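You operate a simulated robot arm through the tools that you are given. There is no shell and no other tool. Be economical: measure what you need, move in short steps, check, and stop when the job is done.

The job below is to be done with a simulated robot arm. You get a single attempt, and the scene is never put back.

## Task
Tidy the window corner: card aside, purple vase on the sill, tote back.
Fine: yellow stopper from the black holder into the orange socket; leave the grey tape roll. Set down upright: purple vase.
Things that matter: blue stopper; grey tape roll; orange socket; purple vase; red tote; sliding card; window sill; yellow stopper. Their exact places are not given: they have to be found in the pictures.

It is judged by the outcome, as a careful person would: the job done as asked, and still so three seconds after it is handed in. It fails if anything else is knocked over, pushed out of place, dropped, spilled or broken. A push-on lid holds only when it is set on centred and level and pressed home; a screw cap is set on level and turned clockwise until tight.

## Robot
A 6-joint arm with a two-finger parallel gripper on a trunk, on a base that drives. Base frame: it is fixed to the floor where the robot stands at the start and does not move with it; the origin is under the middle of the robot, x ahead of it, y to its left, z up. Lengths are in cm, angles in degrees, forces in N, time in s.
With the tool pointing down near the work surface it reaches from about 20 to 84 cm from the robot's upright axis, wherever it stands. Its first joint turns from -166.0 to 166.0 degrees. Places, roughly: blue stopper [25, -225, 125]; orange socket [60, -10, 100]; red tote [50, 10, 10]; sliding card [80, -10, 120]; window sill [80, -20, 110]. Payload 3.91 kg.
The tool frame sits at the grasp point between the pads (the TCP): z along the fingers, y along the line on which they close. The tips reach 3 cm beyond it. The gripper opens to 11 cm. The fingers are 2 cm wide and 1 cm thick; the gripper's body (4.8 by 11.2 cm) begins 5.5 cm behind the TCP.
Orientation is that of the tool frame in the base frame, as a unit quaternion [w, x, y, z]. With the fingers straight down and closing along the base's y, the tool's x points along the base's -x, its y along +y and its z along -z.

## Interface
- The arm moves only by the tool drive_tool. Its argument "targets" is a list that holds one entry, the list of rows, each a list of 7 numbers: the shift along the tool's x, y, z in units of 25 mm (1.0 is 25 mm), then the turn, a rotation vector about the tool's x, y, z in units of 4 degrees (1.0 is 4 degrees), then the gripper command, from -1 (fully open) to 1 (shut), values between in proportion. In form: [[[x, y, z, ax, ay, az, fingers], ...]]. A call has 1 to 8 rows; each row shifts and turns the commanded pose from where the row before left it, along the tool's axes as they then stand. A call with a number of a shift or a turn outside -1 to 1 is refused whole. A row lasts 0.2 s, in which the tool goes at most 5 cm and 8.6 degrees; a call with a longer step from one row to the next is refused whole, and so is a gripper value outside its range. Where a pose cannot be reached the arm comes as near as it can. A force on the tool above 90 N (or 10 N above the force at the start of the call, whichever is more), or a blocked arm, ends the call early, and 0.2 s more pass. The fingers move at their own pace (about 10.8 cm/s each) and stop on an object; they squeeze with about 31 N. The grip force told is the motor's: it shows also when the fingers shut on nothing. Time passes only in rows, and 0.2 s behind the last, so rows that do not move let the fingers close. The reply holds the time, the measured pose of the TCP, the force on the tool along the base axes, the opening and the grip force, in the units named above and with some noise, with the torque about the TCP (base axes, N m) and any sound that the robot's microphone picked up.
- Cameras (640 x 400 px; columns grow to the right, rows downward): "scene" is now at [-9.63, 2.01, 151.91]; the picture's right is [0.27, -0.96, 0.00], its down [-0.72, -0.20, -0.67] and it looks along [0.64, 0.18, -0.75] (base axes); focal length 214 px, centre (320, 200). "wrist" rides on the gripper at [7.7, 0.7, -11.4] in the tool frame; the picture's right is [-0.09, 1.00, 0.00], its down [-0.80, -0.07, -0.59] and it looks along [-0.59, -0.05, 0.80] (tool axes); focal length 270 px, centre (320, 200).
- camera(camera): a new picture of that camera. The clock stands still meanwhile.
- move_column(by): slides the trunk up (or, below 0, down) by that many cm; the arm and the scene camera ride with it, the base frame stays. It gives what a move gives, with no picture.
- steer(legs): drives the robot by 1 to 6 legs, each [ahead, left, turn to the left] in cm, cm and degrees, along the robot's own axes; the way and the turn of a leg run together, so that a leg with both is an arc; at most 150 cm and 180 degrees a leg. The arm and the cameras ride along, it lands a little off, and it stops where it bumps. It gives what a move gives.
- pan_tilt(pan, tilt): turns the head with the scene camera to pan (to the left, within 86 degrees either way) and tilt (down, from -29 to 69), counted from straight ahead of the robot. It gives what a move gives.
- measure_at(camera, pixels): there is no depth. For up to 12 entries [column, row, z] of the newest picture of that camera ("zoom" is the newest enlarged one), the place [x, y] in the base frame at which the ray of that pixel passes the height z, good to about 0.2 cm. The clock stands still meanwhile.
- inspect(camera, box): a new picture of the part [left, top, right, bottom] of that camera's present view, enlarged. The clock stands still meanwhile.
- close_job(): hands the job in; it is judged then, once.

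Keep the steps short. Do not move on a guess: measure, check each grasp and each placing, and mend mistakes. In all there are 80 turns and 48 pictures (those below and enlarged ones count). Leave the gripper open and the arm clear of the work at the hand-in unless told otherwise, and finish with a single line.

The tools are called after "Call:" by a JSON object that holds its "method" and its "body". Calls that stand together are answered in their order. drive_tool: Moves the arm, as the interface text tells. Its arguments: {"type":"object","properties":{"targets":{"type":"array","items":{"type":"array","items":{"type":"array","items":{"type":"number"}}}}},"required":["targets"]} The other tools are called the same way: move_column (by) slides the trunk up or down; steer (legs) drives the base; pan_tilt (pan, tilt) turns the head that bears the scene camera; camera (camera) takes a picture; measure_at (camera, pixels) gives the place at which the rays of pixels pass given heights; inspect (camera, box) takes an enlarged picture of a part of a camera's view; close_job () hands the job in.

At the start:

```text
t: 0.0
tool_pos: [43.07, 7.85, 128.94]
tool_rot: [0.0, 0.0, 1.0, -0.001]
force: [0.3, 0.1, 0.0]
torque: [0.0, 0.01, 0.02]
finger_gap: 10.96
gripper_force: 0.0
trunk travel left (down, up): [-47.5, 6.5]
robot x, y, heading: [-0.15, -0.05, -0.1]
head pan, tilt: [15.7, 48.2]
```

scene: 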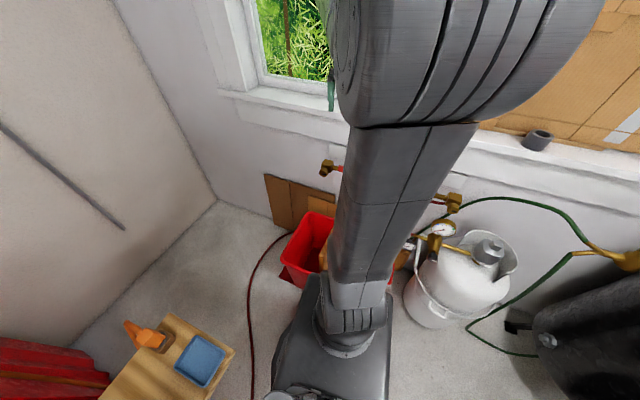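
wrist: 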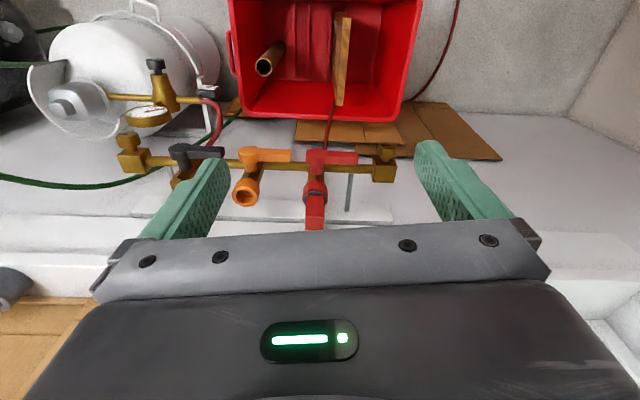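

I see the manifold, the red tote on the floor and a grey roll on the sill, but the arm blocks the middle of the view. I'll turn the head to the right and look.

Call:
{"method": "pan_tilt", "body": {"pan": -25, "tilt": 30}}

Call:
{"method": "camera", "body": {"camera": "scene"}}

```text
t: 1.1
tool_pos: [43.06, 7.77, 128.94]
tool_rot: [-0.001, -0.001, 1.0, -0.001]
force: [0.5, -0.2, -1.2]
torque: [-0.03, 0.0, -0.04]
finger_gap: 11.01
gripper_force: 0.0
trunk travel left (down, up): [-47.5, 6.5]
robot x, y, heading: [0.11, 0.2, 0.1]
head pan, tilt: [-25.0, 30.0]
```

```text
45 pictures are left
```

scene: 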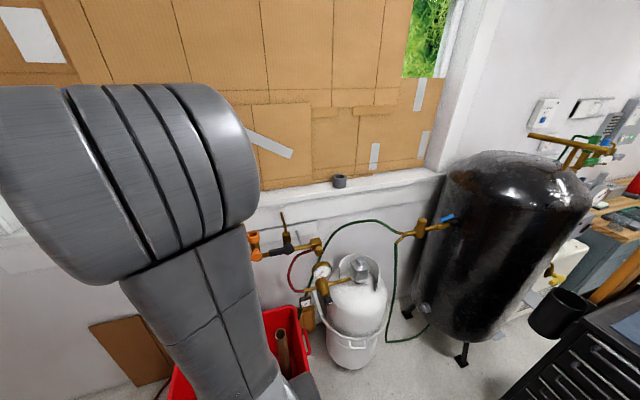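

The cardboard covers the window and the grey roll sits on the sill near (339,181). I'll look further right for the blue and yellow stoppers and the vase.

Call:
{"method": "pan_tilt", "body": {"pan": -80, "tilt": 25}}

Call:
{"method": "camera", "body": {"camera": "scene"}}

Call:
{"method": "pan_tilt", "body": {"pan": 65, "tilt": 40}}

Call:
{"method": "camera", "body": {"camera": "scene"}}

```text
t: 2.3
tool_pos: [43.15, 7.83, 128.95]
tool_rot: [-0.001, 0.0, 1.0, 0.0]
force: [-0.6, 0.8, -0.1]
torque: [-0.06, 0.0, 0.01]
finger_gap: 10.99
gripper_force: 0.1
trunk travel left (down, up): [-47.5, 6.5]
robot x, y, heading: [0.03, -0.13, 0.1]
head pan, tilt: [-80.0, 25.0]
```

```text
44 pictures are left
```

scene: 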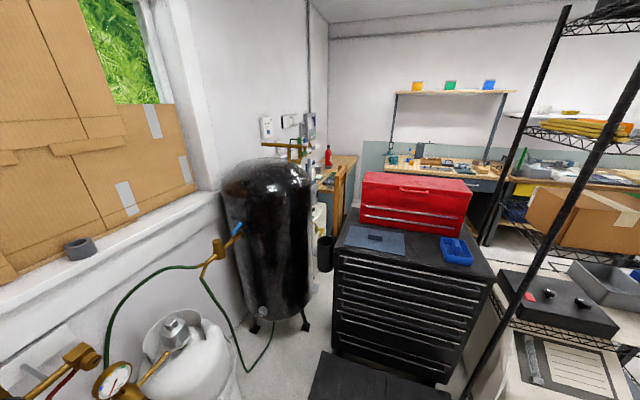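

```text
t: 4.6
tool_pos: [42.95, 7.85, 129.06]
tool_rot: [0.0, 0.001, 1.0, 0.0]
force: [0.0, -0.4, -0.1]
torque: [-0.01, 0.04, -0.01]
finger_gap: 11.0
gripper_force: 0.0
trunk travel left (down, up): [-47.5, 6.5]
robot x, y, heading: [0.21, -0.18, -0.4]
head pan, tilt: [65.0, 40.0]
```

```text
43 pictures are left
```

scene: 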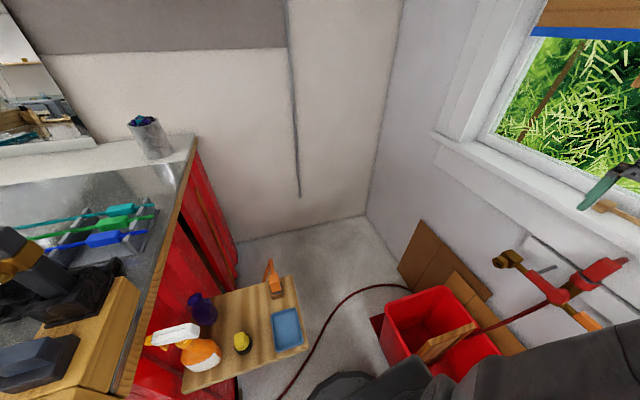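

The purple vase is at (202,308) on a board to the left. Something yellow and black is at (242,342). I'll enlarge both, and the window card too.

Call:
{"method": "inspect", "body": {"camera": "scene", "box": [130, 240, 330, 400]}}

Call:
{"method": "inspect", "body": {"camera": "scene", "box": [360, 180, 640, 400]}}

Call:
{"method": "pan_tilt", "body": {"pan": 0, "tilt": 0}}

Call:
{"method": "camera", "body": {"camera": "scene"}}

```text
2.50 times, centred on (230, 320) of scene
```

zoom: 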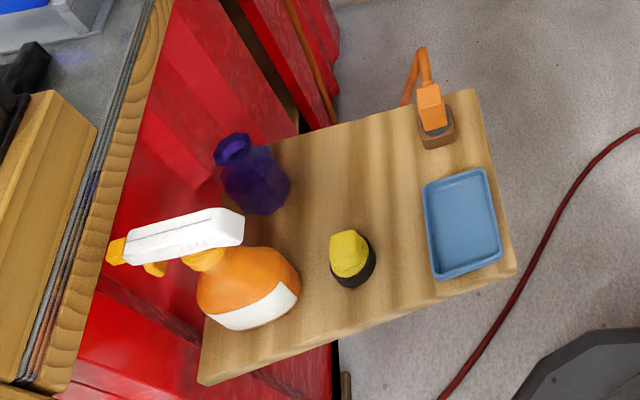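

```text
1.82 times, centred on (500, 290) of scene
```

zoom: 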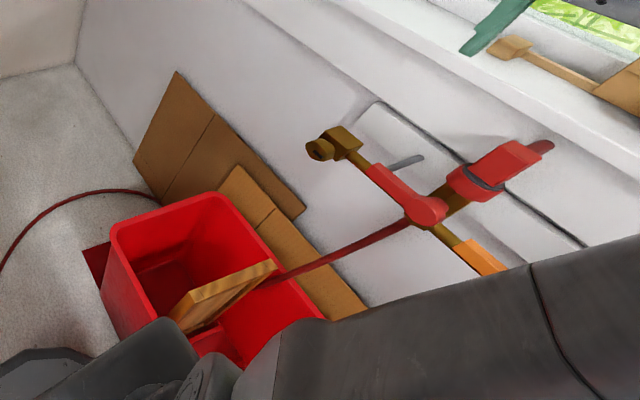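

```text
t: 6.0
tool_pos: [43.17, 7.78, 128.92]
tool_rot: [0.0, -0.001, 1.0, 0.0]
force: [-0.6, -0.5, 0.6]
torque: [-0.01, 0.0, -0.03]
finger_gap: 10.97
gripper_force: 0.0
trunk travel left (down, up): [-47.5, 6.5]
robot x, y, heading: [-0.26, 0.15, -0.2]
head pan, tilt: [0.0, 0.0]
```

```text
40 pictures are left
```

scene: 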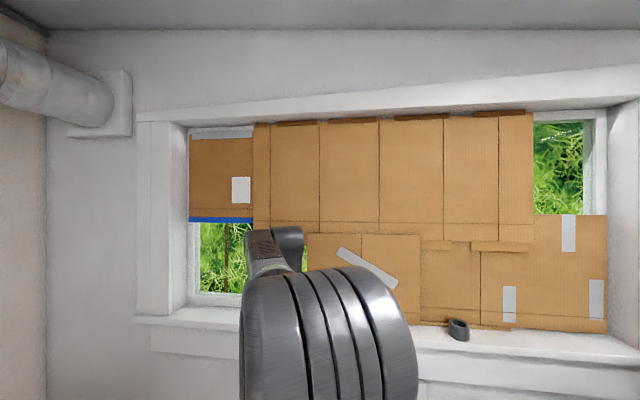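

The arm hides the window's middle. I'll turn the base 50° left, which takes the arm off the window, then look at the window and the manifold.

Call:
{"method": "steer", "body": {"legs": [[0, 0, 50]]}}

Call:
{"method": "pan_tilt", "body": {"pan": -52, "tilt": 33}}

Call:
{"method": "camera", "body": {"camera": "scene"}}

Call:
{"method": "camera", "body": {"camera": "wrist"}}

```text
t: 8.6
tool_pos: [21.49, 38.14, 129.0]
tool_rot: [0.0, -0.425, 0.905, 0.0]
force: [-1.5, 0.6, 0.2]
torque: [0.03, -0.02, 0.0]
finger_gap: 11.01
gripper_force: 0.1
trunk travel left (down, up): [-47.5, 6.5]
robot x, y, heading: [0.09, -0.14, 50.6]
head pan, tilt: [0.0, 0.0]
```

```text
t: 9.8
tool_pos: [21.53, 38.09, 128.92]
tool_rot: [0.001, -0.426, 0.905, 0.0]
force: [0.4, -0.2, -0.4]
torque: [-0.03, 0.0, -0.01]
finger_gap: 10.99
gripper_force: 0.1
trunk travel left (down, up): [-47.5, 6.5]
robot x, y, heading: [-0.28, -0.3, 50.5]
head pan, tilt: [-52.0, 33.0]
```

```text
39 pictures are left
```

scene: 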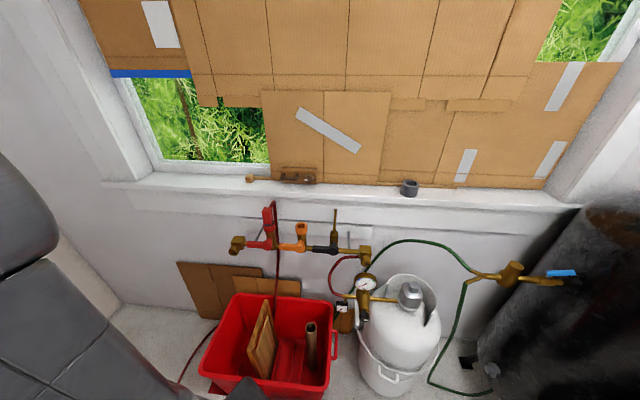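

```text
38 pictures are left
```

wrist: 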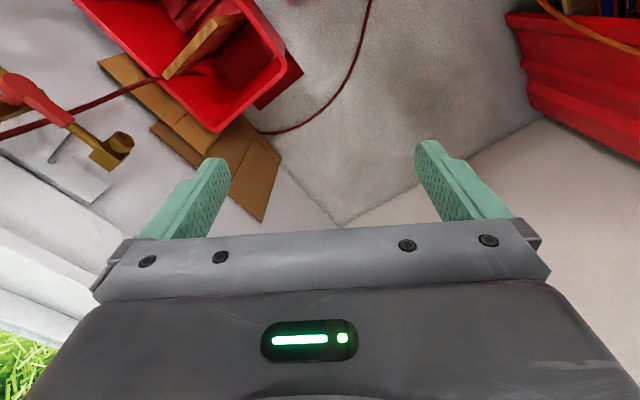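

Now the window is clear. I'll enlarge the card and sill area, then the manifold and tote.

Call:
{"method": "inspect", "body": {"camera": "scene", "box": [220, 80, 440, 218]}}

Call:
{"method": "inspect", "body": {"camera": "scene", "box": [170, 195, 390, 400]}}

Call:
{"method": "measure_at", "body": {"camera": "scene", "pixels": [[115, 184, 108], [575, 206, 108], [409, 194, 108], [299, 232, 100], [273, 180, 110], [380, 187, 110]]}}

```text
2.90 times, centred on (330, 149) of scene
```

zoom: 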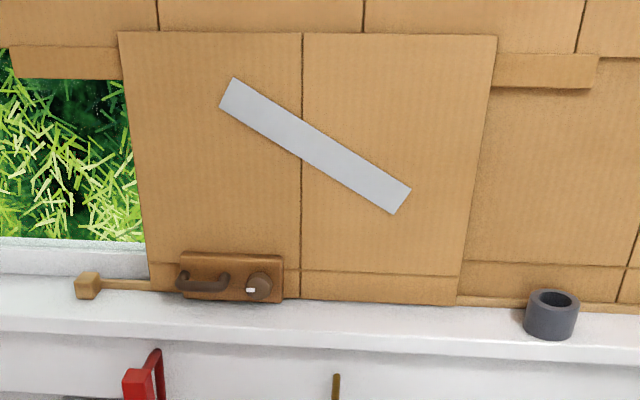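

```text
1.95 times, centred on (280, 298) of scene
```

zoom: 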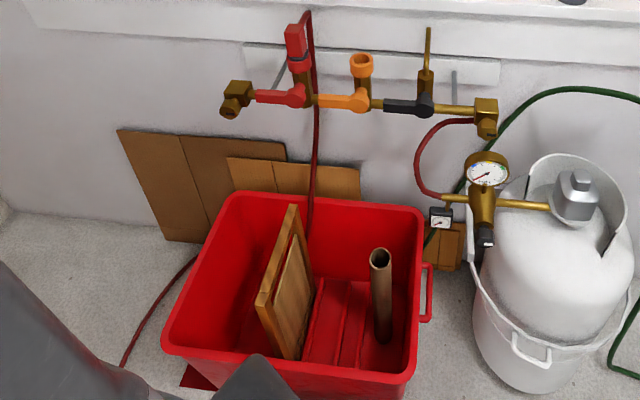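

```text
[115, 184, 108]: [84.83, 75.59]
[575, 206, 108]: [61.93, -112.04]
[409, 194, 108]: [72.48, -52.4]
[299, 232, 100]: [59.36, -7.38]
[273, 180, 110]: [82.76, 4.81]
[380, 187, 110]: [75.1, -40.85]
```

The card has a handle block and a knob at its lower left, on a rail with a stop at the left end. There is a dark-red patch on the floor under the tote's left corner. I'll enlarge that in the wrist view, and the handle in the scene view.

Call:
{"method": "inspect", "body": {"camera": "wrist", "box": [60, 0, 400, 212]}}

Call:
{"method": "inspect", "body": {"camera": "scene", "box": [240, 155, 340, 217]}}

Call:
{"method": "pan_tilt", "body": {"pan": -52, "tilt": 60}}

Call:
{"method": "camera", "body": {"camera": "scene"}}

```text
1.88 times, centred on (230, 106) of wrist
```

zoom: 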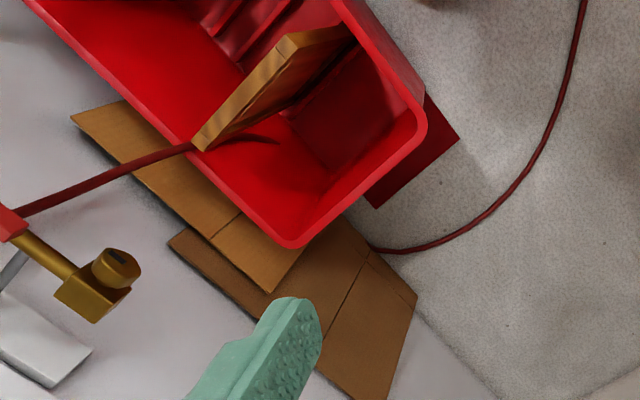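

```text
6.40 times, centred on (290, 186) of scene
```

zoom: 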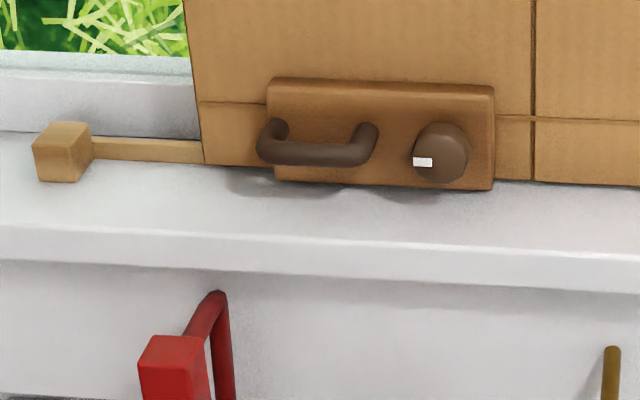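

```text
t: 10.8
tool_pos: [21.61, 38.1, 128.94]
tool_rot: [0.0, -0.425, 0.905, 0.0]
force: [0.1, -0.2, -0.9]
torque: [0.01, 0.02, 0.03]
finger_gap: 11.0
gripper_force: 0.1
trunk travel left (down, up): [-47.5, 6.5]
robot x, y, heading: [0.16, -0.08, 50.2]
head pan, tilt: [-52.0, 60.0]
```

```text
33 pictures are left
```

scene: 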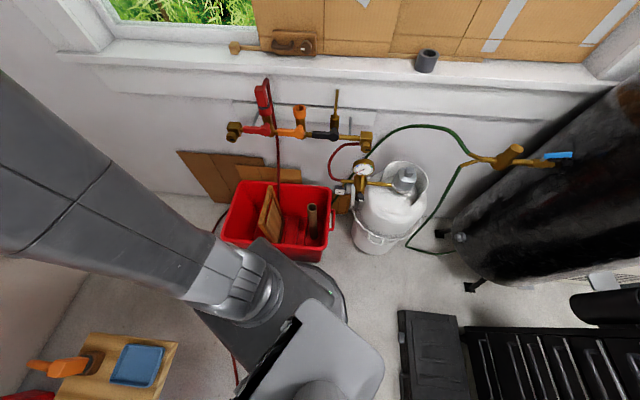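

The knob carries a white marker, which suggests a latch. I'll measure the tote, the floor patch, the manifold, the sill edges and the board.

Call:
{"method": "measure_at", "body": {"camera": "scene", "pixels": [[238, 182, 30], [331, 188, 30], [329, 261, 30], [221, 239, 30], [300, 108, 100], [426, 72, 108], [427, 53, 113], [300, 58, 108], [300, 76, 108], [242, 374, 0], [92, 334, 50], [180, 342, 50]]}}

Call:
{"method": "measure_at", "body": {"camera": "wrist", "pixels": [[303.6, 72.9, 0], [260.5, 110.6, 0], [287, 50.5, 0], [287, 69, 30], [214, 130, 30], [74, 0, 30], [120, 150, 100]]}}

```text
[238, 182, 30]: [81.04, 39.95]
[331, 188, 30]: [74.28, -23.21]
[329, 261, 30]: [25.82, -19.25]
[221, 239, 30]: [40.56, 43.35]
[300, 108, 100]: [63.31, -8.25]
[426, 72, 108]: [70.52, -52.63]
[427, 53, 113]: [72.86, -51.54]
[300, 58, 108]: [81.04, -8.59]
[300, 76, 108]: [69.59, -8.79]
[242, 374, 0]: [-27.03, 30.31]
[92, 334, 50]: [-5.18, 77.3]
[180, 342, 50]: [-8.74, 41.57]
```

```text
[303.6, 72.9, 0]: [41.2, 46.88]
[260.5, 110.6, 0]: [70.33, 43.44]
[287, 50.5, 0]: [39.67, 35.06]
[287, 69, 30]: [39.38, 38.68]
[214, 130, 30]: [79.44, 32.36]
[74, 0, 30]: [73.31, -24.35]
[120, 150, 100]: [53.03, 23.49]
```

The tote rim works out to about z≈45 cm, and the floor patch sticks out on the tote's left (+y) side, running to y≈47. That looks like the tote's mark. Next I'll turn left toward the board with the vase and take a wrist and a scene picture to fix the heights.

Call:
{"method": "steer", "body": {"legs": [[0, 0, 38]]}}

Call:
{"method": "pan_tilt", "body": {"pan": 25, "tilt": 55}}

Call:
{"method": "camera", "body": {"camera": "wrist"}}

Call:
{"method": "camera", "body": {"camera": "scene"}}

```text
t: 13.0
tool_pos: [-7.21, 43.16, 128.93]
tool_rot: [0.0, -0.702, 0.712, -0.001]
force: [-0.4, 1.0, -0.6]
torque: [-0.03, -0.02, 0.01]
finger_gap: 11.02
gripper_force: 0.1
trunk travel left (down, up): [-47.5, 6.5]
robot x, y, heading: [0.17, 0.39, 89.1]
head pan, tilt: [-52.0, 60.0]
```

```text
t: 14.5
tool_pos: [-7.25, 43.23, 128.95]
tool_rot: [0.0, -0.702, 0.712, 0.0]
force: [-0.5, 0.5, 0.7]
torque: [0.02, -0.02, 0.01]
finger_gap: 11.02
gripper_force: 0.2
trunk travel left (down, up): [-47.5, 6.5]
robot x, y, heading: [0.07, 0.13, 89.3]
head pan, tilt: [25.0, 55.0]
```

```text
32 pictures are left
```

wrist: 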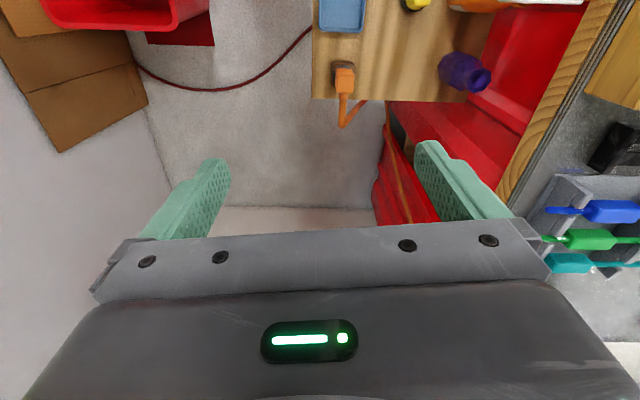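

```text
31 pictures are left
```

scene: 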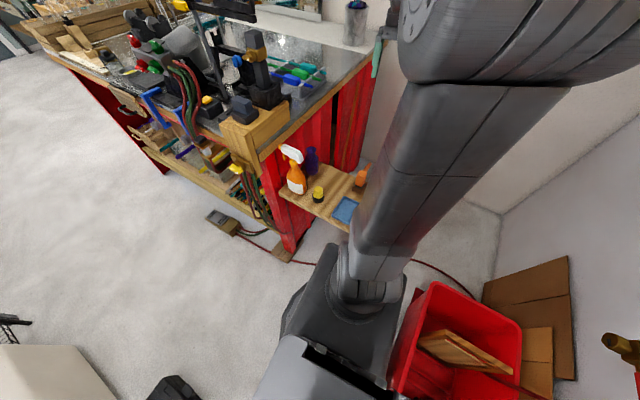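

I'll triangulate the vase mouth (wrist (482,80), scene (311,152)), the tray corner and the stopper top.

Call:
{"method": "measure_at", "body": {"camera": "wrist", "pixels": [[482, 80, 60], [482, 80, 80], [417, 3, 60], [417, 3, 80], [366, 30, 60], [366, 30, 80], [312, 98, 60], [312, 98, 80]]}}

Call:
{"method": "measure_at", "body": {"camera": "scene", "pixels": [[311, 151, 60], [311, 151, 80], [318, 189, 60], [318, 189, 80], [343, 199, 60], [343, 199, 80], [309, 171, 60], [309, 171, 80]]}}

Call:
{"method": "inspect", "body": {"camera": "scene", "box": [260, 130, 390, 240]}}

```text
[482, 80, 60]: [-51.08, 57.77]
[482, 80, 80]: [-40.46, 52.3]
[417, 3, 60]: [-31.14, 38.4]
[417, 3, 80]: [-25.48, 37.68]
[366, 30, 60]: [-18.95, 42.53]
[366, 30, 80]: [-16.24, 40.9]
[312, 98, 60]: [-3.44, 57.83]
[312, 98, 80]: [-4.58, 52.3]
```

```text
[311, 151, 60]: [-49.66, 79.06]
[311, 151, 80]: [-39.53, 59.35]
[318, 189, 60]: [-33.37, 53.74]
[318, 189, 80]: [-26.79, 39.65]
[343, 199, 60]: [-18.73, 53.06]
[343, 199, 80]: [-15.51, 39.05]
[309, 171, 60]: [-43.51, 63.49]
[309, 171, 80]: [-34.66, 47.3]
```

```text
3.64 times, centred on (325, 185) of scene
```

zoom: 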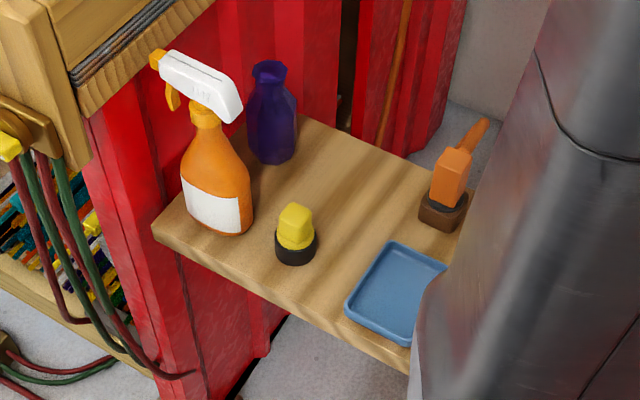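

Board top is about z≈76.5. The vase mouth is at about (-34.8, 49.5, 90) and the stopper top at about (-25.2, 37.5, 83). I'll move the tool over the stopper, staying high.

Call:
{"method": "drive_tool", "body": {"targets": [[[0.28, 0.9, 0, 0, 0, 0, -1], [0.28, 0.9, 0, 0, 0, 0, -1], [0.28, 0.9, 0, 0, 0, 0, -1], [0.28, 0.9, 0, 0, 0, 0, -1], [0.28, 0.9, 0, 0, 0, 0, -1], [0.28, 0.9, 0, 0, 0, 0, -1], [0.28, 0.9, 0, 0, 0, 0, -1], [0.28, 0.9, 0, 0, 0, 0, -1]]]}}

Call:
{"method": "move_column", "body": {"by": -25}}

Call:
{"method": "camera", "body": {"camera": "wrist"}}

```text
t: 16.3
tool_pos: [-25.32, 37.81, 129.13]
tool_rot: [0.001, -0.702, 0.713, -0.001]
force: [0.3, 0.1, 0.2]
torque: [-0.01, 0.01, 0.0]
finger_gap: 10.99
gripper_force: 0.1
trunk travel left (down, up): [-47.5, 6.5]
robot x, y, heading: [0.06, 0.17, 89.2]
head pan, tilt: [25.0, 55.0]
```

```text
t: 18.9
tool_pos: [-25.29, 37.78, 104.21]
tool_rot: [0.001, -0.702, 0.712, 0.0]
force: [-0.4, 0.3, 0.5]
torque: [-0.02, -0.03, -0.01]
finger_gap: 10.99
gripper_force: 0.1
trunk travel left (down, up): [-22.5, 31.5]
robot x, y, heading: [0.34, -0.12, 89.3]
head pan, tilt: [25.0, 55.0]
```

```text
29 pictures are left
```

wrist: 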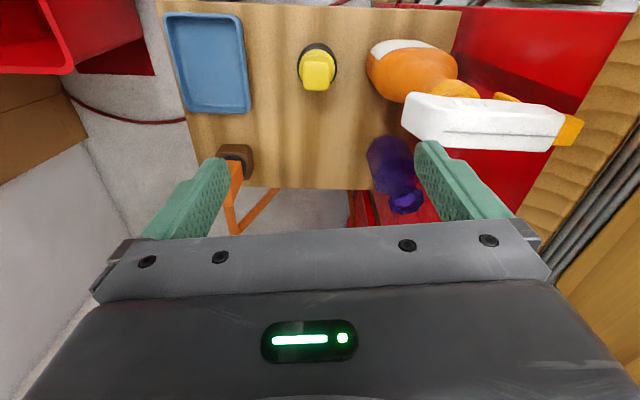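

The spray bottle's head is close to the right finger. I'll measure the stopper, spray head and vase in this picture before going down.

Call:
{"method": "measure_at", "body": {"camera": "wrist", "pixels": [[318, 70, 83], [303, 72, 83], [334, 72, 83], [318, 88, 83], [405, 110, 95], [405, 140, 95], [405, 110, 90], [407, 200, 90], [392, 200, 90], [424, 200, 90], [370, 165, 84], [240, 165, 80]]}}

Call:
{"method": "inspect", "body": {"camera": "wrist", "box": [220, 0, 480, 163]}}

Call:
{"method": "measure_at", "body": {"camera": "scene", "pixels": [[306, 157, 95], [306, 157, 90]]}}

```text
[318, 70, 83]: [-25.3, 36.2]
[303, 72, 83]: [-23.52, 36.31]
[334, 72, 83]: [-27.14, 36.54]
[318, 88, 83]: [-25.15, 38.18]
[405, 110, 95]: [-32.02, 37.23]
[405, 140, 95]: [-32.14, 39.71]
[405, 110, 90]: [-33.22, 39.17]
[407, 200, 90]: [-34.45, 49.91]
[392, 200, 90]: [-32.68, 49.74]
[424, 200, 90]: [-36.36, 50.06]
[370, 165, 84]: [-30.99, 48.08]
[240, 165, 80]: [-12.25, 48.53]
```

```text
2.45 times, centred on (350, 82) of wrist
```

zoom: 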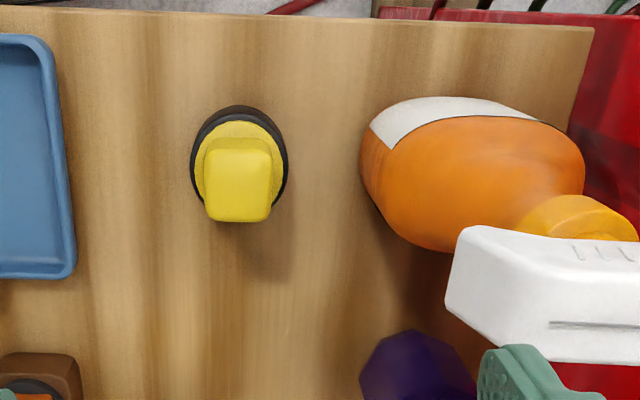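

```text
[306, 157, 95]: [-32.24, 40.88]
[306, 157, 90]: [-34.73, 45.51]
```

The spray head corner is at about (-32.1, 39.7, 95). I'll narrow the gripper to about 6 cm so it clears it, lower 11 cm and look again.

Call:
{"method": "drive_tool", "body": {"targets": [[[0.5, 0, 0, 0, 0, 0, -0.1], [0, 0, 0, 0, 0, 0, -0.1], [0, 0, 0, 0, 0, 0, -0.1]]]}}

Call:
{"method": "move_column", "body": {"by": -11}}

Call:
{"method": "camera", "body": {"camera": "wrist"}}

```text
t: 19.6
tool_pos: [-25.4, 36.36, 104.1]
tool_rot: [0.001, -0.702, 0.712, 0.0]
force: [0.7, 0.0, 0.0]
torque: [0.01, 0.01, -0.01]
finger_gap: 6.04
gripper_force: 0.0
trunk travel left (down, up): [-22.5, 31.5]
robot x, y, heading: [-0.41, -0.07, 89.2]
head pan, tilt: [25.0, 55.0]
```

```text
t: 21.1
tool_pos: [-25.39, 36.46, 93.03]
tool_rot: [-0.001, -0.702, 0.712, -0.001]
force: [0.4, -0.5, -0.6]
torque: [-0.04, 0.01, 0.02]
finger_gap: 6.03
gripper_force: 0.0
trunk travel left (down, up): [-11.5, 42.5]
robot x, y, heading: [0.0, 0.02, 89.2]
head pan, tilt: [25.0, 55.0]
```

```text
27 pictures are left
```

wrist: 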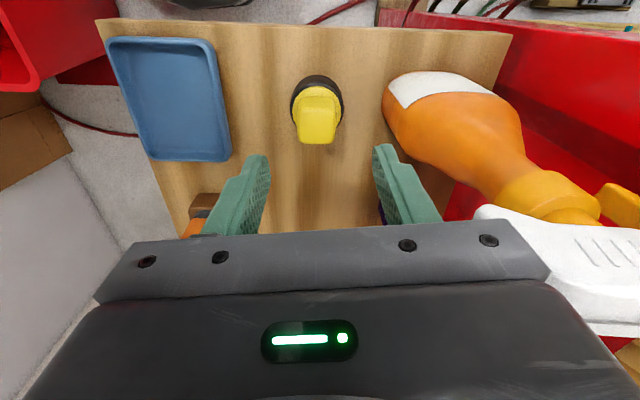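

Checking the stopper's centre from this closer view.

Call:
{"method": "measure_at", "body": {"camera": "wrist", "pixels": [[317, 125, 83], [317, 125, 85], [317, 100, 78], [298, 142, 84], [335, 142, 84], [317, 76, 76.5], [475, 210, 93], [317, 143, 84]]}}

Call:
{"method": "inspect", "body": {"camera": "wrist", "box": [260, 60, 380, 135]}}

```text
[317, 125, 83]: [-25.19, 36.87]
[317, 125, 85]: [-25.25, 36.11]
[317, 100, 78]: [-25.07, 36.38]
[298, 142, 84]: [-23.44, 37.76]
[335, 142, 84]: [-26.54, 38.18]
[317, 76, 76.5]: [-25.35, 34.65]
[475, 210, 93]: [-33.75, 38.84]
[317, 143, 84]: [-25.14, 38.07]
```

```text
5.33 times, centred on (320, 98) of wrist
```

zoom: 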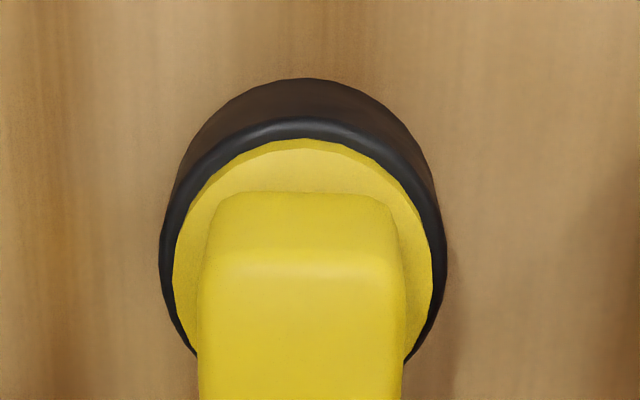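

The stopper is centred at about (-25.2, 37.0), its knob about 3.1 cm wide with its top near z≈83.5, and the flange near 79.7. I'll centre over it and lower so the tips end just above the flange.

Call:
{"method": "drive_tool", "body": {"targets": [[[-0.24, -0.07, 0, 0, 0, 0, -0.1], [0, 0, 0.95, 0, 0, 0, -0.1], [0, 0, 0.95, 0, 0, 0, -0.1], [0, 0, 0.95, 0, 0, 0, -0.1], [0, 0, 0.95, 0, 0, 0, -0.1], [0, 0, 0, 0, 0, 0, -0.1]]]}}

Call:
{"method": "camera", "body": {"camera": "wrist"}}

```text
t: 22.5
tool_pos: [-25.11, 37.02, 83.5]
tool_rot: [0.0, -0.702, 0.712, 0.0]
force: [0.2, 0.8, 0.1]
torque: [-0.01, -0.02, 0.01]
finger_gap: 6.04
gripper_force: 0.0
trunk travel left (down, up): [-11.5, 42.5]
robot x, y, heading: [0.15, 0.13, 88.9]
head pan, tilt: [25.0, 55.0]
```

```text
25 pictures are left
```

wrist: 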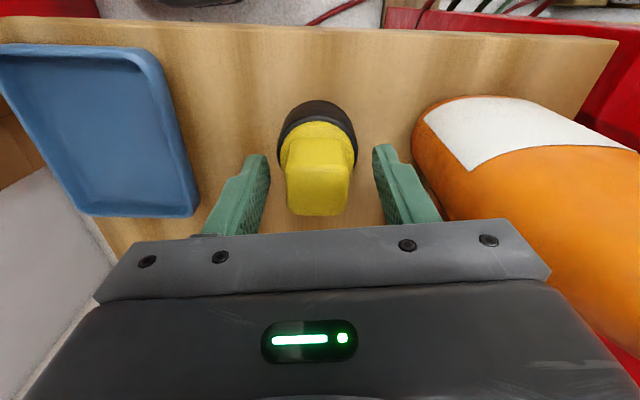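

The knob lies between the fingers. I'll close on it and check the gap.

Call:
{"method": "drive_tool", "body": {"targets": [[[0, 0, 0, 0, 0, 0, 0.4], [0, 0, 0, 0, 0, 0, 1], [0, 0, 0, 0, 0, 0, 1], [0, 0, 0, 0, 0, 0, 1]]]}}

Call:
{"method": "drive_tool", "body": {"targets": [[[0, 0, -0.4, 0, 0, 0, 1], [0, 0, -0.6, 0, 0, 0, 1], [0, 0, -1, 0, 0, 0, 1], [0, 0, -1, 0, 0, 0, 1], [0, 0, -1, 0, 0, 0, 1]]]}}

Call:
{"method": "camera", "body": {"camera": "wrist"}}

```text
t: 23.5
tool_pos: [-25.06, 36.98, 83.38]
tool_rot: [0.0, -0.702, 0.712, -0.001]
force: [16.5, -2.8, -8.9]
torque: [0.43, -1.22, -1.29]
finger_gap: 5.03
gripper_force: 44.8
trunk travel left (down, up): [-11.5, 42.5]
robot x, y, heading: [-0.19, 0.23, 89.0]
head pan, tilt: [25.0, 55.0]
```

```text
t: 24.7
tool_pos: [-25.17, 37.1, 93.68]
tool_rot: [0.0, -0.703, 0.711, 0.0]
force: [-0.1, 0.0, -0.9]
torque: [0.04, -0.01, 0.01]
finger_gap: 4.03
gripper_force: 30.5
trunk travel left (down, up): [-11.5, 42.5]
robot x, y, heading: [0.33, -0.07, 89.2]
head pan, tilt: [25.0, 55.0]
```

```text
24 pictures are left
```

wrist: 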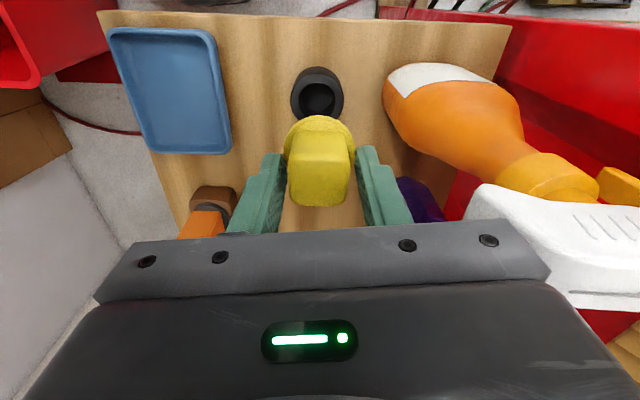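

The stopper is out, but the tips hold it by the 4 cm flange. The knob would give a firmer grip. I'll lower it back into the holder until it seats.

Call:
{"method": "drive_tool", "body": {"targets": [[[0, 0, 1, 0, 0, 0, 1], [0, 0, 1, 0, 0, 0, 1], [0, 0, 1, 0, 0, 0, 1], [0, 0, 0.45, 0, 0, 0, 1], [0, 0, 0.15, 0, 0, 0, 1], [0, 0, 0.1, 0, 0, 0, 1]]]}}

```text
t: 26.1
tool_pos: [-25.28, 37.17, 84.23]
tool_rot: [0.0, -0.702, 0.712, 0.0]
force: [-0.4, 0.5, -0.5]
torque: [0.02, 0.0, 0.01]
finger_gap: 4.03
gripper_force: 31.7
trunk travel left (down, up): [-11.5, 42.5]
robot x, y, heading: [-0.14, 0.17, 88.7]
head pan, tilt: [25.0, 55.0]
```

No contact yet, so I'll go down in 2 mm steps until a force shows.

Call:
{"method": "drive_tool", "body": {"targets": [[[0, 0, 0.08, 0, 0, 0, 1], [0, 0, 0.08, 0, 0, 0, 1]]]}}

```text
t: 26.7
tool_pos: [-25.22, 37.11, 84.04]
tool_rot: [0.001, -0.702, 0.712, 0.002]
force: [-1.2, 1.8, 18.2]
torque: [-0.41, -0.07, 0.05]
finger_gap: 4.01
gripper_force: 30.6
trunk travel left (down, up): [-11.5, 42.5]
robot x, y, heading: [-0.15, 0.44, 89.2]
head pan, tilt: [25.0, 55.0]
```

It seats at TCP 84.0. I'll open, rise 1.5 cm so the tips clear the flange, and close on the knob.

Call:
{"method": "drive_tool", "body": {"targets": [[[0, 0, 0, 0, 0, 0, -0.1], [0, 0, 0, 0, 0, 0, -0.1], [0, 0, -0.6, 0, 0, 0, -0.1], [0, 0, 0, 0, 0, 0, 0.5], [0, 0, 0, 0, 0, 0, 1], [0, 0, 0, 0, 0, 0, 1], [0, 0, 0, 0, 0, 0, 1]]]}}

```text
t: 28.3
tool_pos: [-25.18, 37.13, 85.55]
tool_rot: [0.0, -0.703, 0.712, 0.0]
force: [-0.1, -1.2, 2.6]
torque: [-0.08, -0.02, 0.01]
finger_gap: 2.89
gripper_force: 31.2
trunk travel left (down, up): [-11.5, 42.5]
robot x, y, heading: [0.05, 0.01, 89.2]
head pan, tilt: [25.0, 55.0]
```

The gap of 2.89 cm means the knob is gripped. I'll lift with the column and look to confirm the stopper came along.

Call:
{"method": "move_column", "body": {"by": 42}}

Call:
{"method": "steer", "body": {"legs": [[0, 0, -105]]}}

Call:
{"method": "pan_tilt", "body": {"pan": 5, "tilt": 45}}

Call:
{"method": "camera", "body": {"camera": "wrist"}}

Call:
{"method": "camera", "body": {"camera": "scene"}}

```text
refused: 42 is not a number from -40 to 40
```

```text
t: 33.1
tool_pos: [42.2, 15.11, 85.54]
tool_rot: [0.0, 0.134, 0.991, 0.0]
force: [0.0, 0.9, 0.3]
torque: [-0.02, 0.0, 0.0]
finger_gap: 0.0
gripper_force: 30.8
trunk travel left (down, up): [-11.5, 42.5]
robot x, y, heading: [0.17, -0.06, -15.3]
head pan, tilt: [25.0, 55.0]
```

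```text
t: 33.9
tool_pos: [42.3, 15.21, 85.46]
tool_rot: [0.0, 0.133, 0.991, 0.0]
force: [0.0, 0.5, 0.0]
torque: [0.01, 0.0, -0.01]
finger_gap: 0.01
gripper_force: 31.2
trunk travel left (down, up): [-11.5, 42.5]
robot x, y, heading: [0.28, 0.18, -15.5]
head pan, tilt: [5.0, 45.0]
```

```text
23 pictures are left
```

wrist: 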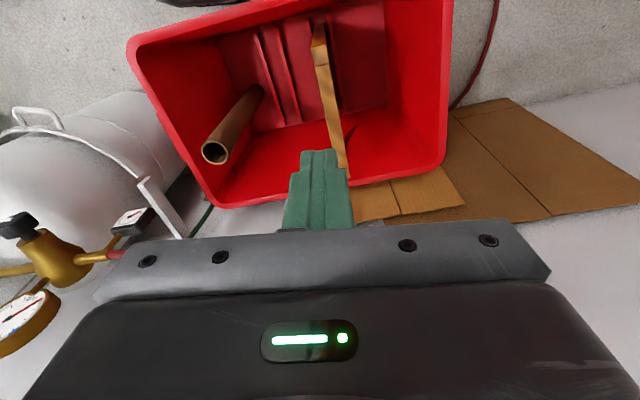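

```text
22 pictures are left
```

scene: 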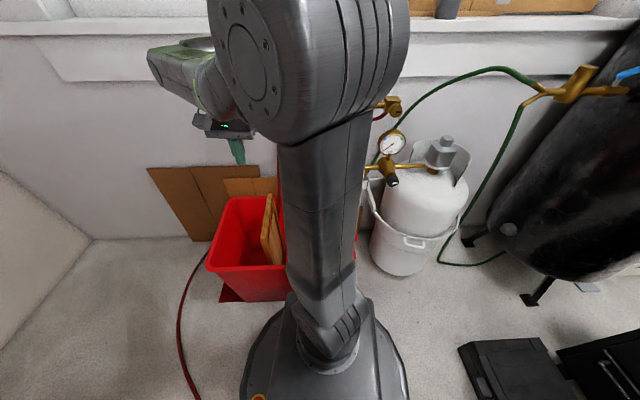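

I made a mistake here. The column move was refused (limit is 40), but the base turn still ran at low height, and the gap reads 0, so the stopper is lost. I'll raise the column, turn back part way and see what happened on the board.

Call:
{"method": "move_column", "body": {"by": 38}}

Call:
{"method": "drive_tool", "body": {"targets": [[[0, 0, 0, 0, 0, 0, -1], [0, 0, 0, 0, 0, 0, -1], [0, 0, 0, 0, 0, 0, -1]]]}}

```text
t: 37.6
tool_pos: [42.2, 14.96, 123.43]
tool_rot: [0.0, 0.134, 0.991, 0.0]
force: [-0.2, -0.8, 0.4]
torque: [0.04, 0.02, -0.01]
finger_gap: 0.0
gripper_force: 31.4
trunk travel left (down, up): [-49.5, 4.5]
robot x, y, heading: [-0.25, 0.38, -15.5]
head pan, tilt: [5.0, 45.0]
```

```text
t: 38.4
tool_pos: [42.15, 15.07, 123.51]
tool_rot: [-0.001, 0.133, 0.991, 0.0]
force: [0.2, 0.1, 0.5]
torque: [0.0, 0.02, 0.01]
finger_gap: 11.0
gripper_force: 0.2
trunk travel left (down, up): [-49.5, 4.5]
robot x, y, heading: [-0.27, 0.04, -15.3]
head pan, tilt: [5.0, 45.0]
```

Raised and open. Now I'll turn the head left and look at the board.

Call:
{"method": "pan_tilt", "body": {"pan": 86, "tilt": 50}}

Call:
{"method": "camera", "body": {"camera": "scene"}}

```text
t: 39.9
tool_pos: [42.27, 15.1, 123.52]
tool_rot: [-0.001, 0.133, 0.991, 0.0]
force: [-0.1, 0.3, -0.3]
torque: [0.0, 0.02, 0.02]
finger_gap: 11.03
gripper_force: 0.0
trunk travel left (down, up): [-49.5, 4.5]
robot x, y, heading: [-0.27, -0.26, -15.3]
head pan, tilt: [85.9, 50.0]
```

```text
21 pictures are left
```

scene: 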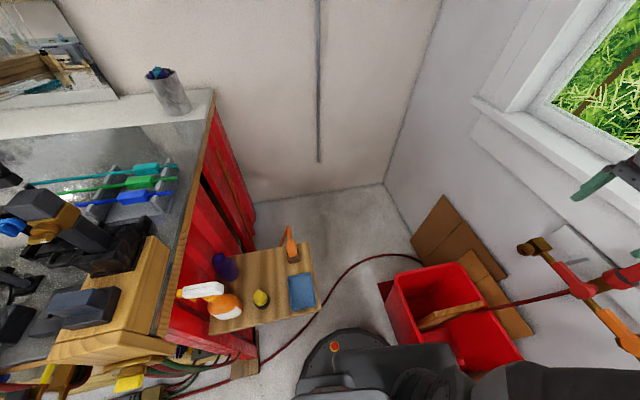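

Call:
{"method": "inspect", "body": {"camera": "scene", "box": [170, 215, 340, 345]}}

```text
3.08 times, centred on (255, 280) of scene
```

zoom: 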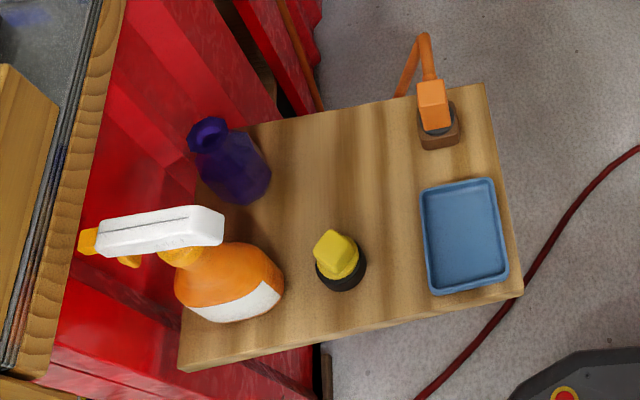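

Fortunately the stopper is still in its holder, only twisted, and nothing else has moved. I'll turn back, set the gap to 6 cm, and look from above.

Call:
{"method": "steer", "body": {"legs": [[0, 0, 105]]}}

Call:
{"method": "drive_tool", "body": {"targets": [[[0, 0, 0, 0, 0, 0, -0.1], [0, 0, 0, 0, 0, 0, -0.1]]]}}

Call:
{"method": "move_column", "body": {"by": -27}}

Call:
{"method": "camera", "body": {"camera": "wrist"}}

```text
t: 44.7
tool_pos: [-24.82, 37.31, 123.46]
tool_rot: [0.0, -0.699, 0.715, 0.0]
force: [-0.5, -0.6, -0.7]
torque: [0.0, -0.01, 0.01]
finger_gap: 10.97
gripper_force: 0.0
trunk travel left (down, up): [-49.5, 4.5]
robot x, y, heading: [-0.3, 0.09, 88.7]
head pan, tilt: [85.9, 50.0]
```

```text
t: 45.3
tool_pos: [-24.98, 37.37, 123.39]
tool_rot: [0.001, -0.699, 0.715, 0.0]
force: [-0.3, 0.3, 0.2]
torque: [-0.01, 0.01, -0.02]
finger_gap: 6.05
gripper_force: 0.1
trunk travel left (down, up): [-49.5, 4.5]
robot x, y, heading: [-0.05, 0.01, 88.7]
head pan, tilt: [85.9, 50.0]
```

```text
t: 48.0
tool_pos: [-24.91, 37.37, 96.58]
tool_rot: [0.001, -0.699, 0.715, 0.0]
force: [-0.5, -0.2, -0.1]
torque: [-0.02, 0.01, -0.02]
finger_gap: 6.06
gripper_force: 0.1
trunk travel left (down, up): [-22.5, 31.5]
robot x, y, heading: [-0.05, -0.07, 88.8]
head pan, tilt: [85.9, 50.0]
```

```text
19 pictures are left
```

wrist: 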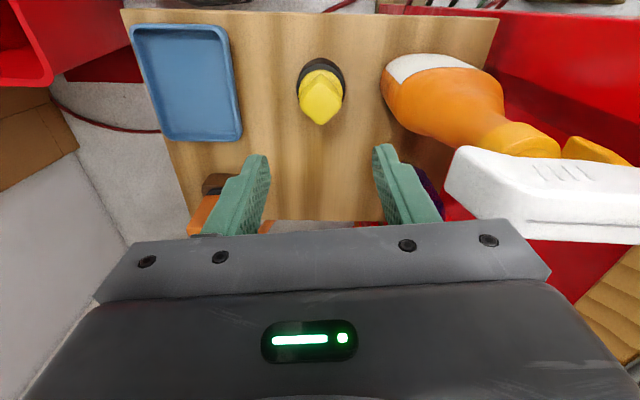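

The knob is turned about 45° now. I'll measure its corners to match the gripper to it.

Call:
{"method": "inspect", "body": {"camera": "wrist", "box": [270, 40, 370, 125]}}

Call:
{"method": "measure_at", "body": {"camera": "wrist", "pixels": [[322, 120, 84.5], [299, 97, 84.5], [344, 95, 84.5], [320, 80, 81], [296, 82, 80.5], [346, 82, 80.5], [321, 58, 76.5]]}}

```text
4.71 times, centred on (320, 82) of wrist
```

zoom: 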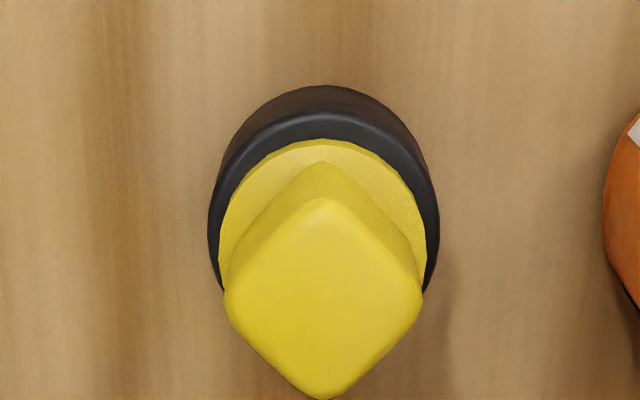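

```text
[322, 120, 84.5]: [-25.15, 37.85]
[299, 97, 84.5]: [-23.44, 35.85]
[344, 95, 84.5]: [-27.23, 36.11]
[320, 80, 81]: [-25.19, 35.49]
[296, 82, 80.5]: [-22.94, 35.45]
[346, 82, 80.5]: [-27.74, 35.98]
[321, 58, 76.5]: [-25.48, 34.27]
```

The knob is square-on at 45°, centred at about (-25.3, 36.5). I'll shift over it and turn the tool -44° about its axis.

Call:
{"method": "drive_tool", "body": {"targets": [[[0.34, 0.17, 0, 0, 0, -1, -0.1], [0, 0, 0, 0, 0, -1, -0.1], [0, 0, 0, 0, 0, -1, -0.1], [0, 0, 0, 0, 0, -1, -0.1], [0, 0, 0, 0, 0, -1, -0.1], [0, 0, 0, 0, 0, -1, -0.1], [0, 0, 0, 0, 0, -1, -0.1], [0, 0, 0, 0, 0, -1, -0.1]]]}}

Call:
{"method": "drive_tool", "body": {"targets": [[[0, 0, 0, 0, 0, -1, -0.1], [0, 0, 0, 0, 0, -1, -0.1], [0, 0, 0, 0, 0, -1, -0.1], [0, 0, 0.8, 0, 0, 0, -0.1], [0, 0, 0.8, 0, 0, 0, -0.1], [0, 0, 0, 0, 0, 0, -0.1]]]}}

Call:
{"method": "camera", "body": {"camera": "wrist"}}

```text
t: 49.8
tool_pos: [-25.41, 36.41, 96.55]
tool_rot: [0.001, 0.87, -0.494, 0.001]
force: [0.6, -1.0, -0.2]
torque: [-0.03, 0.01, 0.0]
finger_gap: 6.05
gripper_force: 0.0
trunk travel left (down, up): [-22.5, 31.5]
robot x, y, heading: [0.23, -0.25, 89.1]
head pan, tilt: [85.9, 50.0]
```

```text
t: 51.2
tool_pos: [-25.3, 36.54, 92.55]
tool_rot: [0.0, 0.916, -0.401, 0.0]
force: [0.4, -0.2, 0.8]
torque: [0.03, 0.0, 0.02]
finger_gap: 6.06
gripper_force: 0.1
trunk travel left (down, up): [-22.5, 31.5]
robot x, y, heading: [-0.16, -0.12, 88.4]
head pan, tilt: [85.9, 50.0]
```

```text
17 pictures are left
```

wrist: 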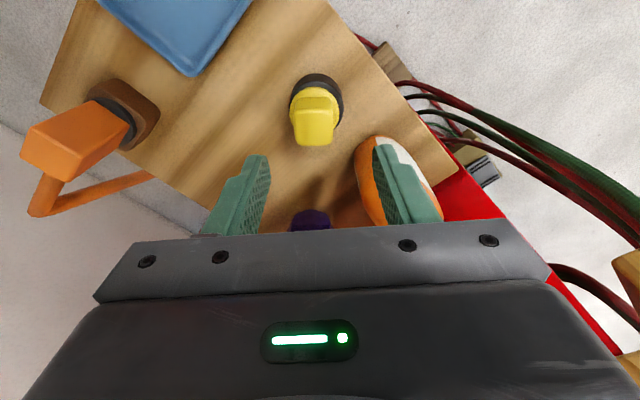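

The knob is now square to the pads and centred at about (315,120). The bottle stays about 2 cm off the finger. I'll descend to TCP 85.6 and close.

Call:
{"method": "drive_tool", "body": {"targets": [[[0, 0, 0.93, 0, 0, 0, -0.1], [0, 0, 0.93, 0, 0, 0, -0.1], [0, 0, 0.92, 0, 0, 0, -0.1], [0, 0, 0, 0, 0, 0, 0.4], [0, 0, 0, 0, 0, 0, 1], [0, 0, 0, 0, 0, 0, 1], [0, 0, 0, 0, 0, 0, 1]]]}}

```text
t: 52.8
tool_pos: [-25.33, 36.38, 85.67]
tool_rot: [0.0, 0.916, -0.402, 0.0]
force: [0.2, -0.8, -0.5]
torque: [-0.01, -0.02, -0.03]
finger_gap: 2.93
gripper_force: 31.0
trunk travel left (down, up): [-22.5, 31.5]
robot x, y, heading: [0.04, 0.02, 88.8]
head pan, tilt: [85.9, 50.0]
```

Gap 2.93, so the knob is gripped squarely. I'll lift with the column only (31 cm) and check before anything else.

Call:
{"method": "move_column", "body": {"by": 31}}

Call:
{"method": "camera", "body": {"camera": "wrist"}}

```text
t: 55.9
tool_pos: [-25.4, 36.49, 116.65]
tool_rot: [0.0, 0.916, -0.401, 0.0]
force: [0.1, 0.5, -0.1]
torque: [0.03, 0.03, 0.01]
finger_gap: 2.9
gripper_force: 31.4
trunk travel left (down, up): [-53.5, 0.5]
robot x, y, heading: [0.13, 0.21, 88.6]
head pan, tilt: [85.9, 50.0]
```

```text
16 pictures are left
```

wrist: 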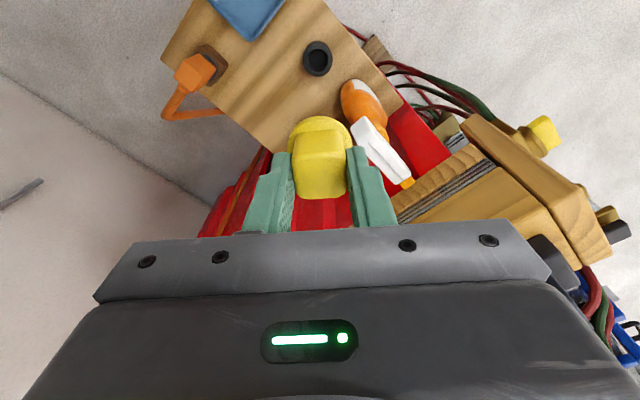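

Held firmly. Now I'll turn right 104° at this height, away from everything below, and view the socket.

Call:
{"method": "steer", "body": {"legs": [[0, 0, -104]]}}

Call:
{"method": "camera", "body": {"camera": "wrist"}}

```text
t: 60.8
tool_pos: [42.08, 13.76, 116.68]
tool_rot: [0.001, -0.225, 0.974, 0.0]
force: [0.3, 0.2, -0.2]
torque: [0.02, -0.01, 0.02]
finger_gap: 2.92
gripper_force: 31.7
trunk travel left (down, up): [-53.5, 0.5]
robot x, y, heading: [0.08, 0.25, -18.1]
head pan, tilt: [85.9, 50.0]
```

```text
15 pictures are left
```

wrist: 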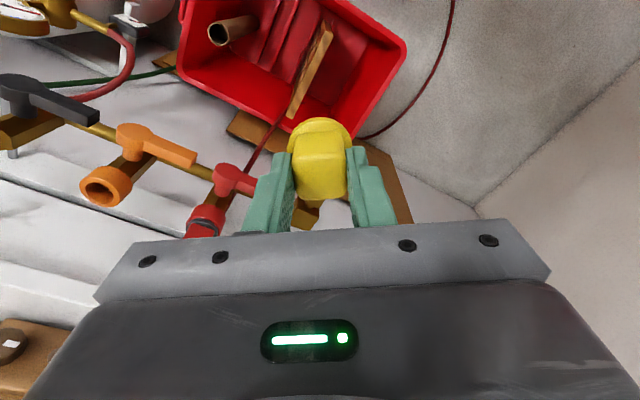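

The orange collar's opening is at about (102,190). I'll measure it at several heights to cross with the earlier scene ray.

Call:
{"method": "measure_at", "body": {"camera": "wrist", "pixels": [[101, 190, 96], [101, 190, 100], [101, 190, 104], [80, 190, 100], [120, 180, 100], [205, 212, 100], [205, 212, 108], [35, 90, 100], [10, 345, 111]]}}

```text
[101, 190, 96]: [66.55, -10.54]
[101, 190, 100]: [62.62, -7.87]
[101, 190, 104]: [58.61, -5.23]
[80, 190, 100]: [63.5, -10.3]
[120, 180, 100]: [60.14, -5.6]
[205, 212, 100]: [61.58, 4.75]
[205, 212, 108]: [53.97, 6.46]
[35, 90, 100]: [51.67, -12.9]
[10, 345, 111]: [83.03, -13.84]
```

The rays cross at about (63, -8, 99.7). I'll go sideways first, then forward, keeping clear of the upright red piece.

Call:
{"method": "drive_tool", "body": {"targets": [[[0.477, -0.978, 0, 0, 0, 0, 1], [0.477, -0.978, 0, 0, 0, 0, 1], [0.477, -0.978, 0, 0, 0, 0, 1], [0.477, -0.978, 0, 0, 0, 0, 1], [0.477, -0.978, 0, 0, 0, 0, 1], [0.477, -0.978, 0, 0, 0, 0, 1], [0.477, -0.978, 0, 0, 0, 0, 1], [0.477, -0.978, 0, 0, 0, 0, 1]]]}}

Call:
{"method": "drive_tool", "body": {"targets": [[[-0.77, -0.375, 0, 0, 0, 0, 1], [-0.77, -0.375, 0, 0, 0, 0, 1], [-0.77, -0.375, 0, 0, 0, 0, 1], [-0.77, -0.375, 0, 0, 0, 0, 1], [-0.77, -0.375, 0, 0, 0, 0, 1], [-0.77, -0.375, 0, 0, 0, 0, 1], [-0.77, -0.375, 0, 0, 0, 0, 1], [-0.77, -0.375, 0, 0, 0, 0, 1]]]}}

Call:
{"method": "camera", "body": {"camera": "wrist"}}

```text
t: 62.6
tool_pos: [42.02, -8.0, 116.84]
tool_rot: [0.0, -0.225, 0.974, 0.0]
force: [0.4, 0.3, -1.1]
torque: [0.02, 0.0, -0.04]
finger_gap: 2.92
gripper_force: 31.0
trunk travel left (down, up): [-53.5, 0.5]
robot x, y, heading: [-0.09, -0.1, -18.0]
head pan, tilt: [85.9, 50.0]
```

```text
t: 64.4
tool_pos: [59.5, -7.86, 116.49]
tool_rot: [-0.001, -0.225, 0.974, -0.001]
force: [-0.3, 0.4, -0.5]
torque: [0.02, 0.0, 0.0]
finger_gap: 2.9
gripper_force: 31.1
trunk travel left (down, up): [-53.5, 0.5]
robot x, y, heading: [0.3, 0.25, -17.9]
head pan, tilt: [85.9, 50.0]
```

```text
14 pictures are left
```

wrist: 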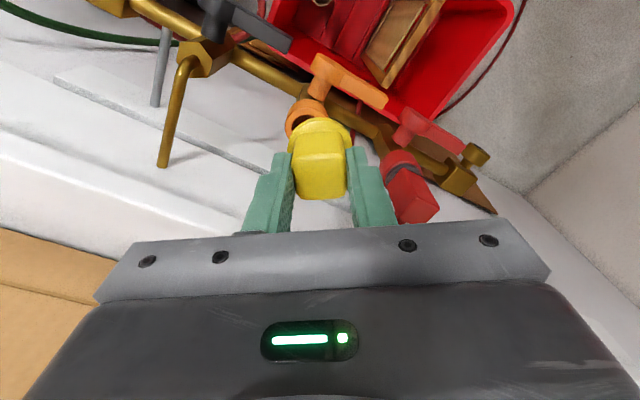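

The socket is partly hidden behind the stopper, with its collar near (303,118). I'll enlarge it to fix its centre.

Call:
{"method": "inspect", "body": {"camera": "wrist", "box": [260, 80, 380, 160]}}

Call:
{"method": "measure_at", "body": {"camera": "wrist", "pixels": [[304, 98, 100], [285, 120, 100], [304, 120, 100], [304, 120, 98], [304, 120, 102]]}}

```text
5.00 times, centred on (320, 120) of wrist
```

zoom: 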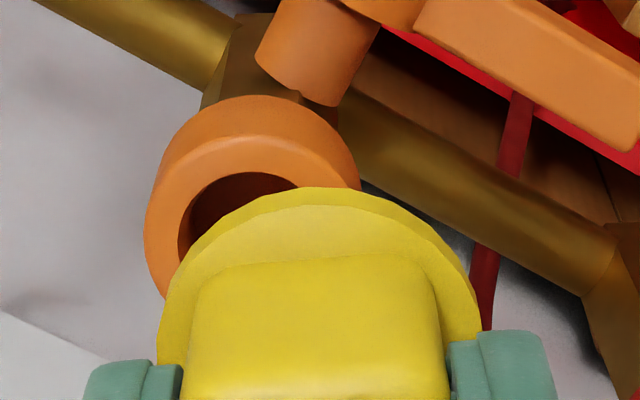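

```text
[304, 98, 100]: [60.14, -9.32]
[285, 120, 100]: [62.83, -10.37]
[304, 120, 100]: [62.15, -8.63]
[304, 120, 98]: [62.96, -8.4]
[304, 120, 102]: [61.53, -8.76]
```

Call:
{"method": "measure_at", "body": {"camera": "wrist", "pixels": [[306.6, 127.5, 98], [306.6, 127.5, 100], [306.6, 127.5, 102], [391, 165, 108], [420, 205, 108]]}}

```text
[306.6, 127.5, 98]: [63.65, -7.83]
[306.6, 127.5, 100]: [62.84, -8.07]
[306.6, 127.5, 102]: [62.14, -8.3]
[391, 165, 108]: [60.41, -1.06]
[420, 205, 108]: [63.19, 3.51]
```

Both views agree: socket centre (62.95, -8.05), rim z≈99.7. I'll check where the stopper's flange sits relative to the TCP using its near edge at (323,117.5).

Call:
{"method": "measure_at", "body": {"camera": "wrist", "pixels": [[321, 117.5, 112.8], [321, 121, 112.8], [292, 150, 112.8], [356, 146, 112.8], [321, 117.5, 112]]}}

```text
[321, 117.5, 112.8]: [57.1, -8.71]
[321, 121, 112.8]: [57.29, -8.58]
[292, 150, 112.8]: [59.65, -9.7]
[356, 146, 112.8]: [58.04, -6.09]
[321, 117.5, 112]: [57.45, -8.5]
```

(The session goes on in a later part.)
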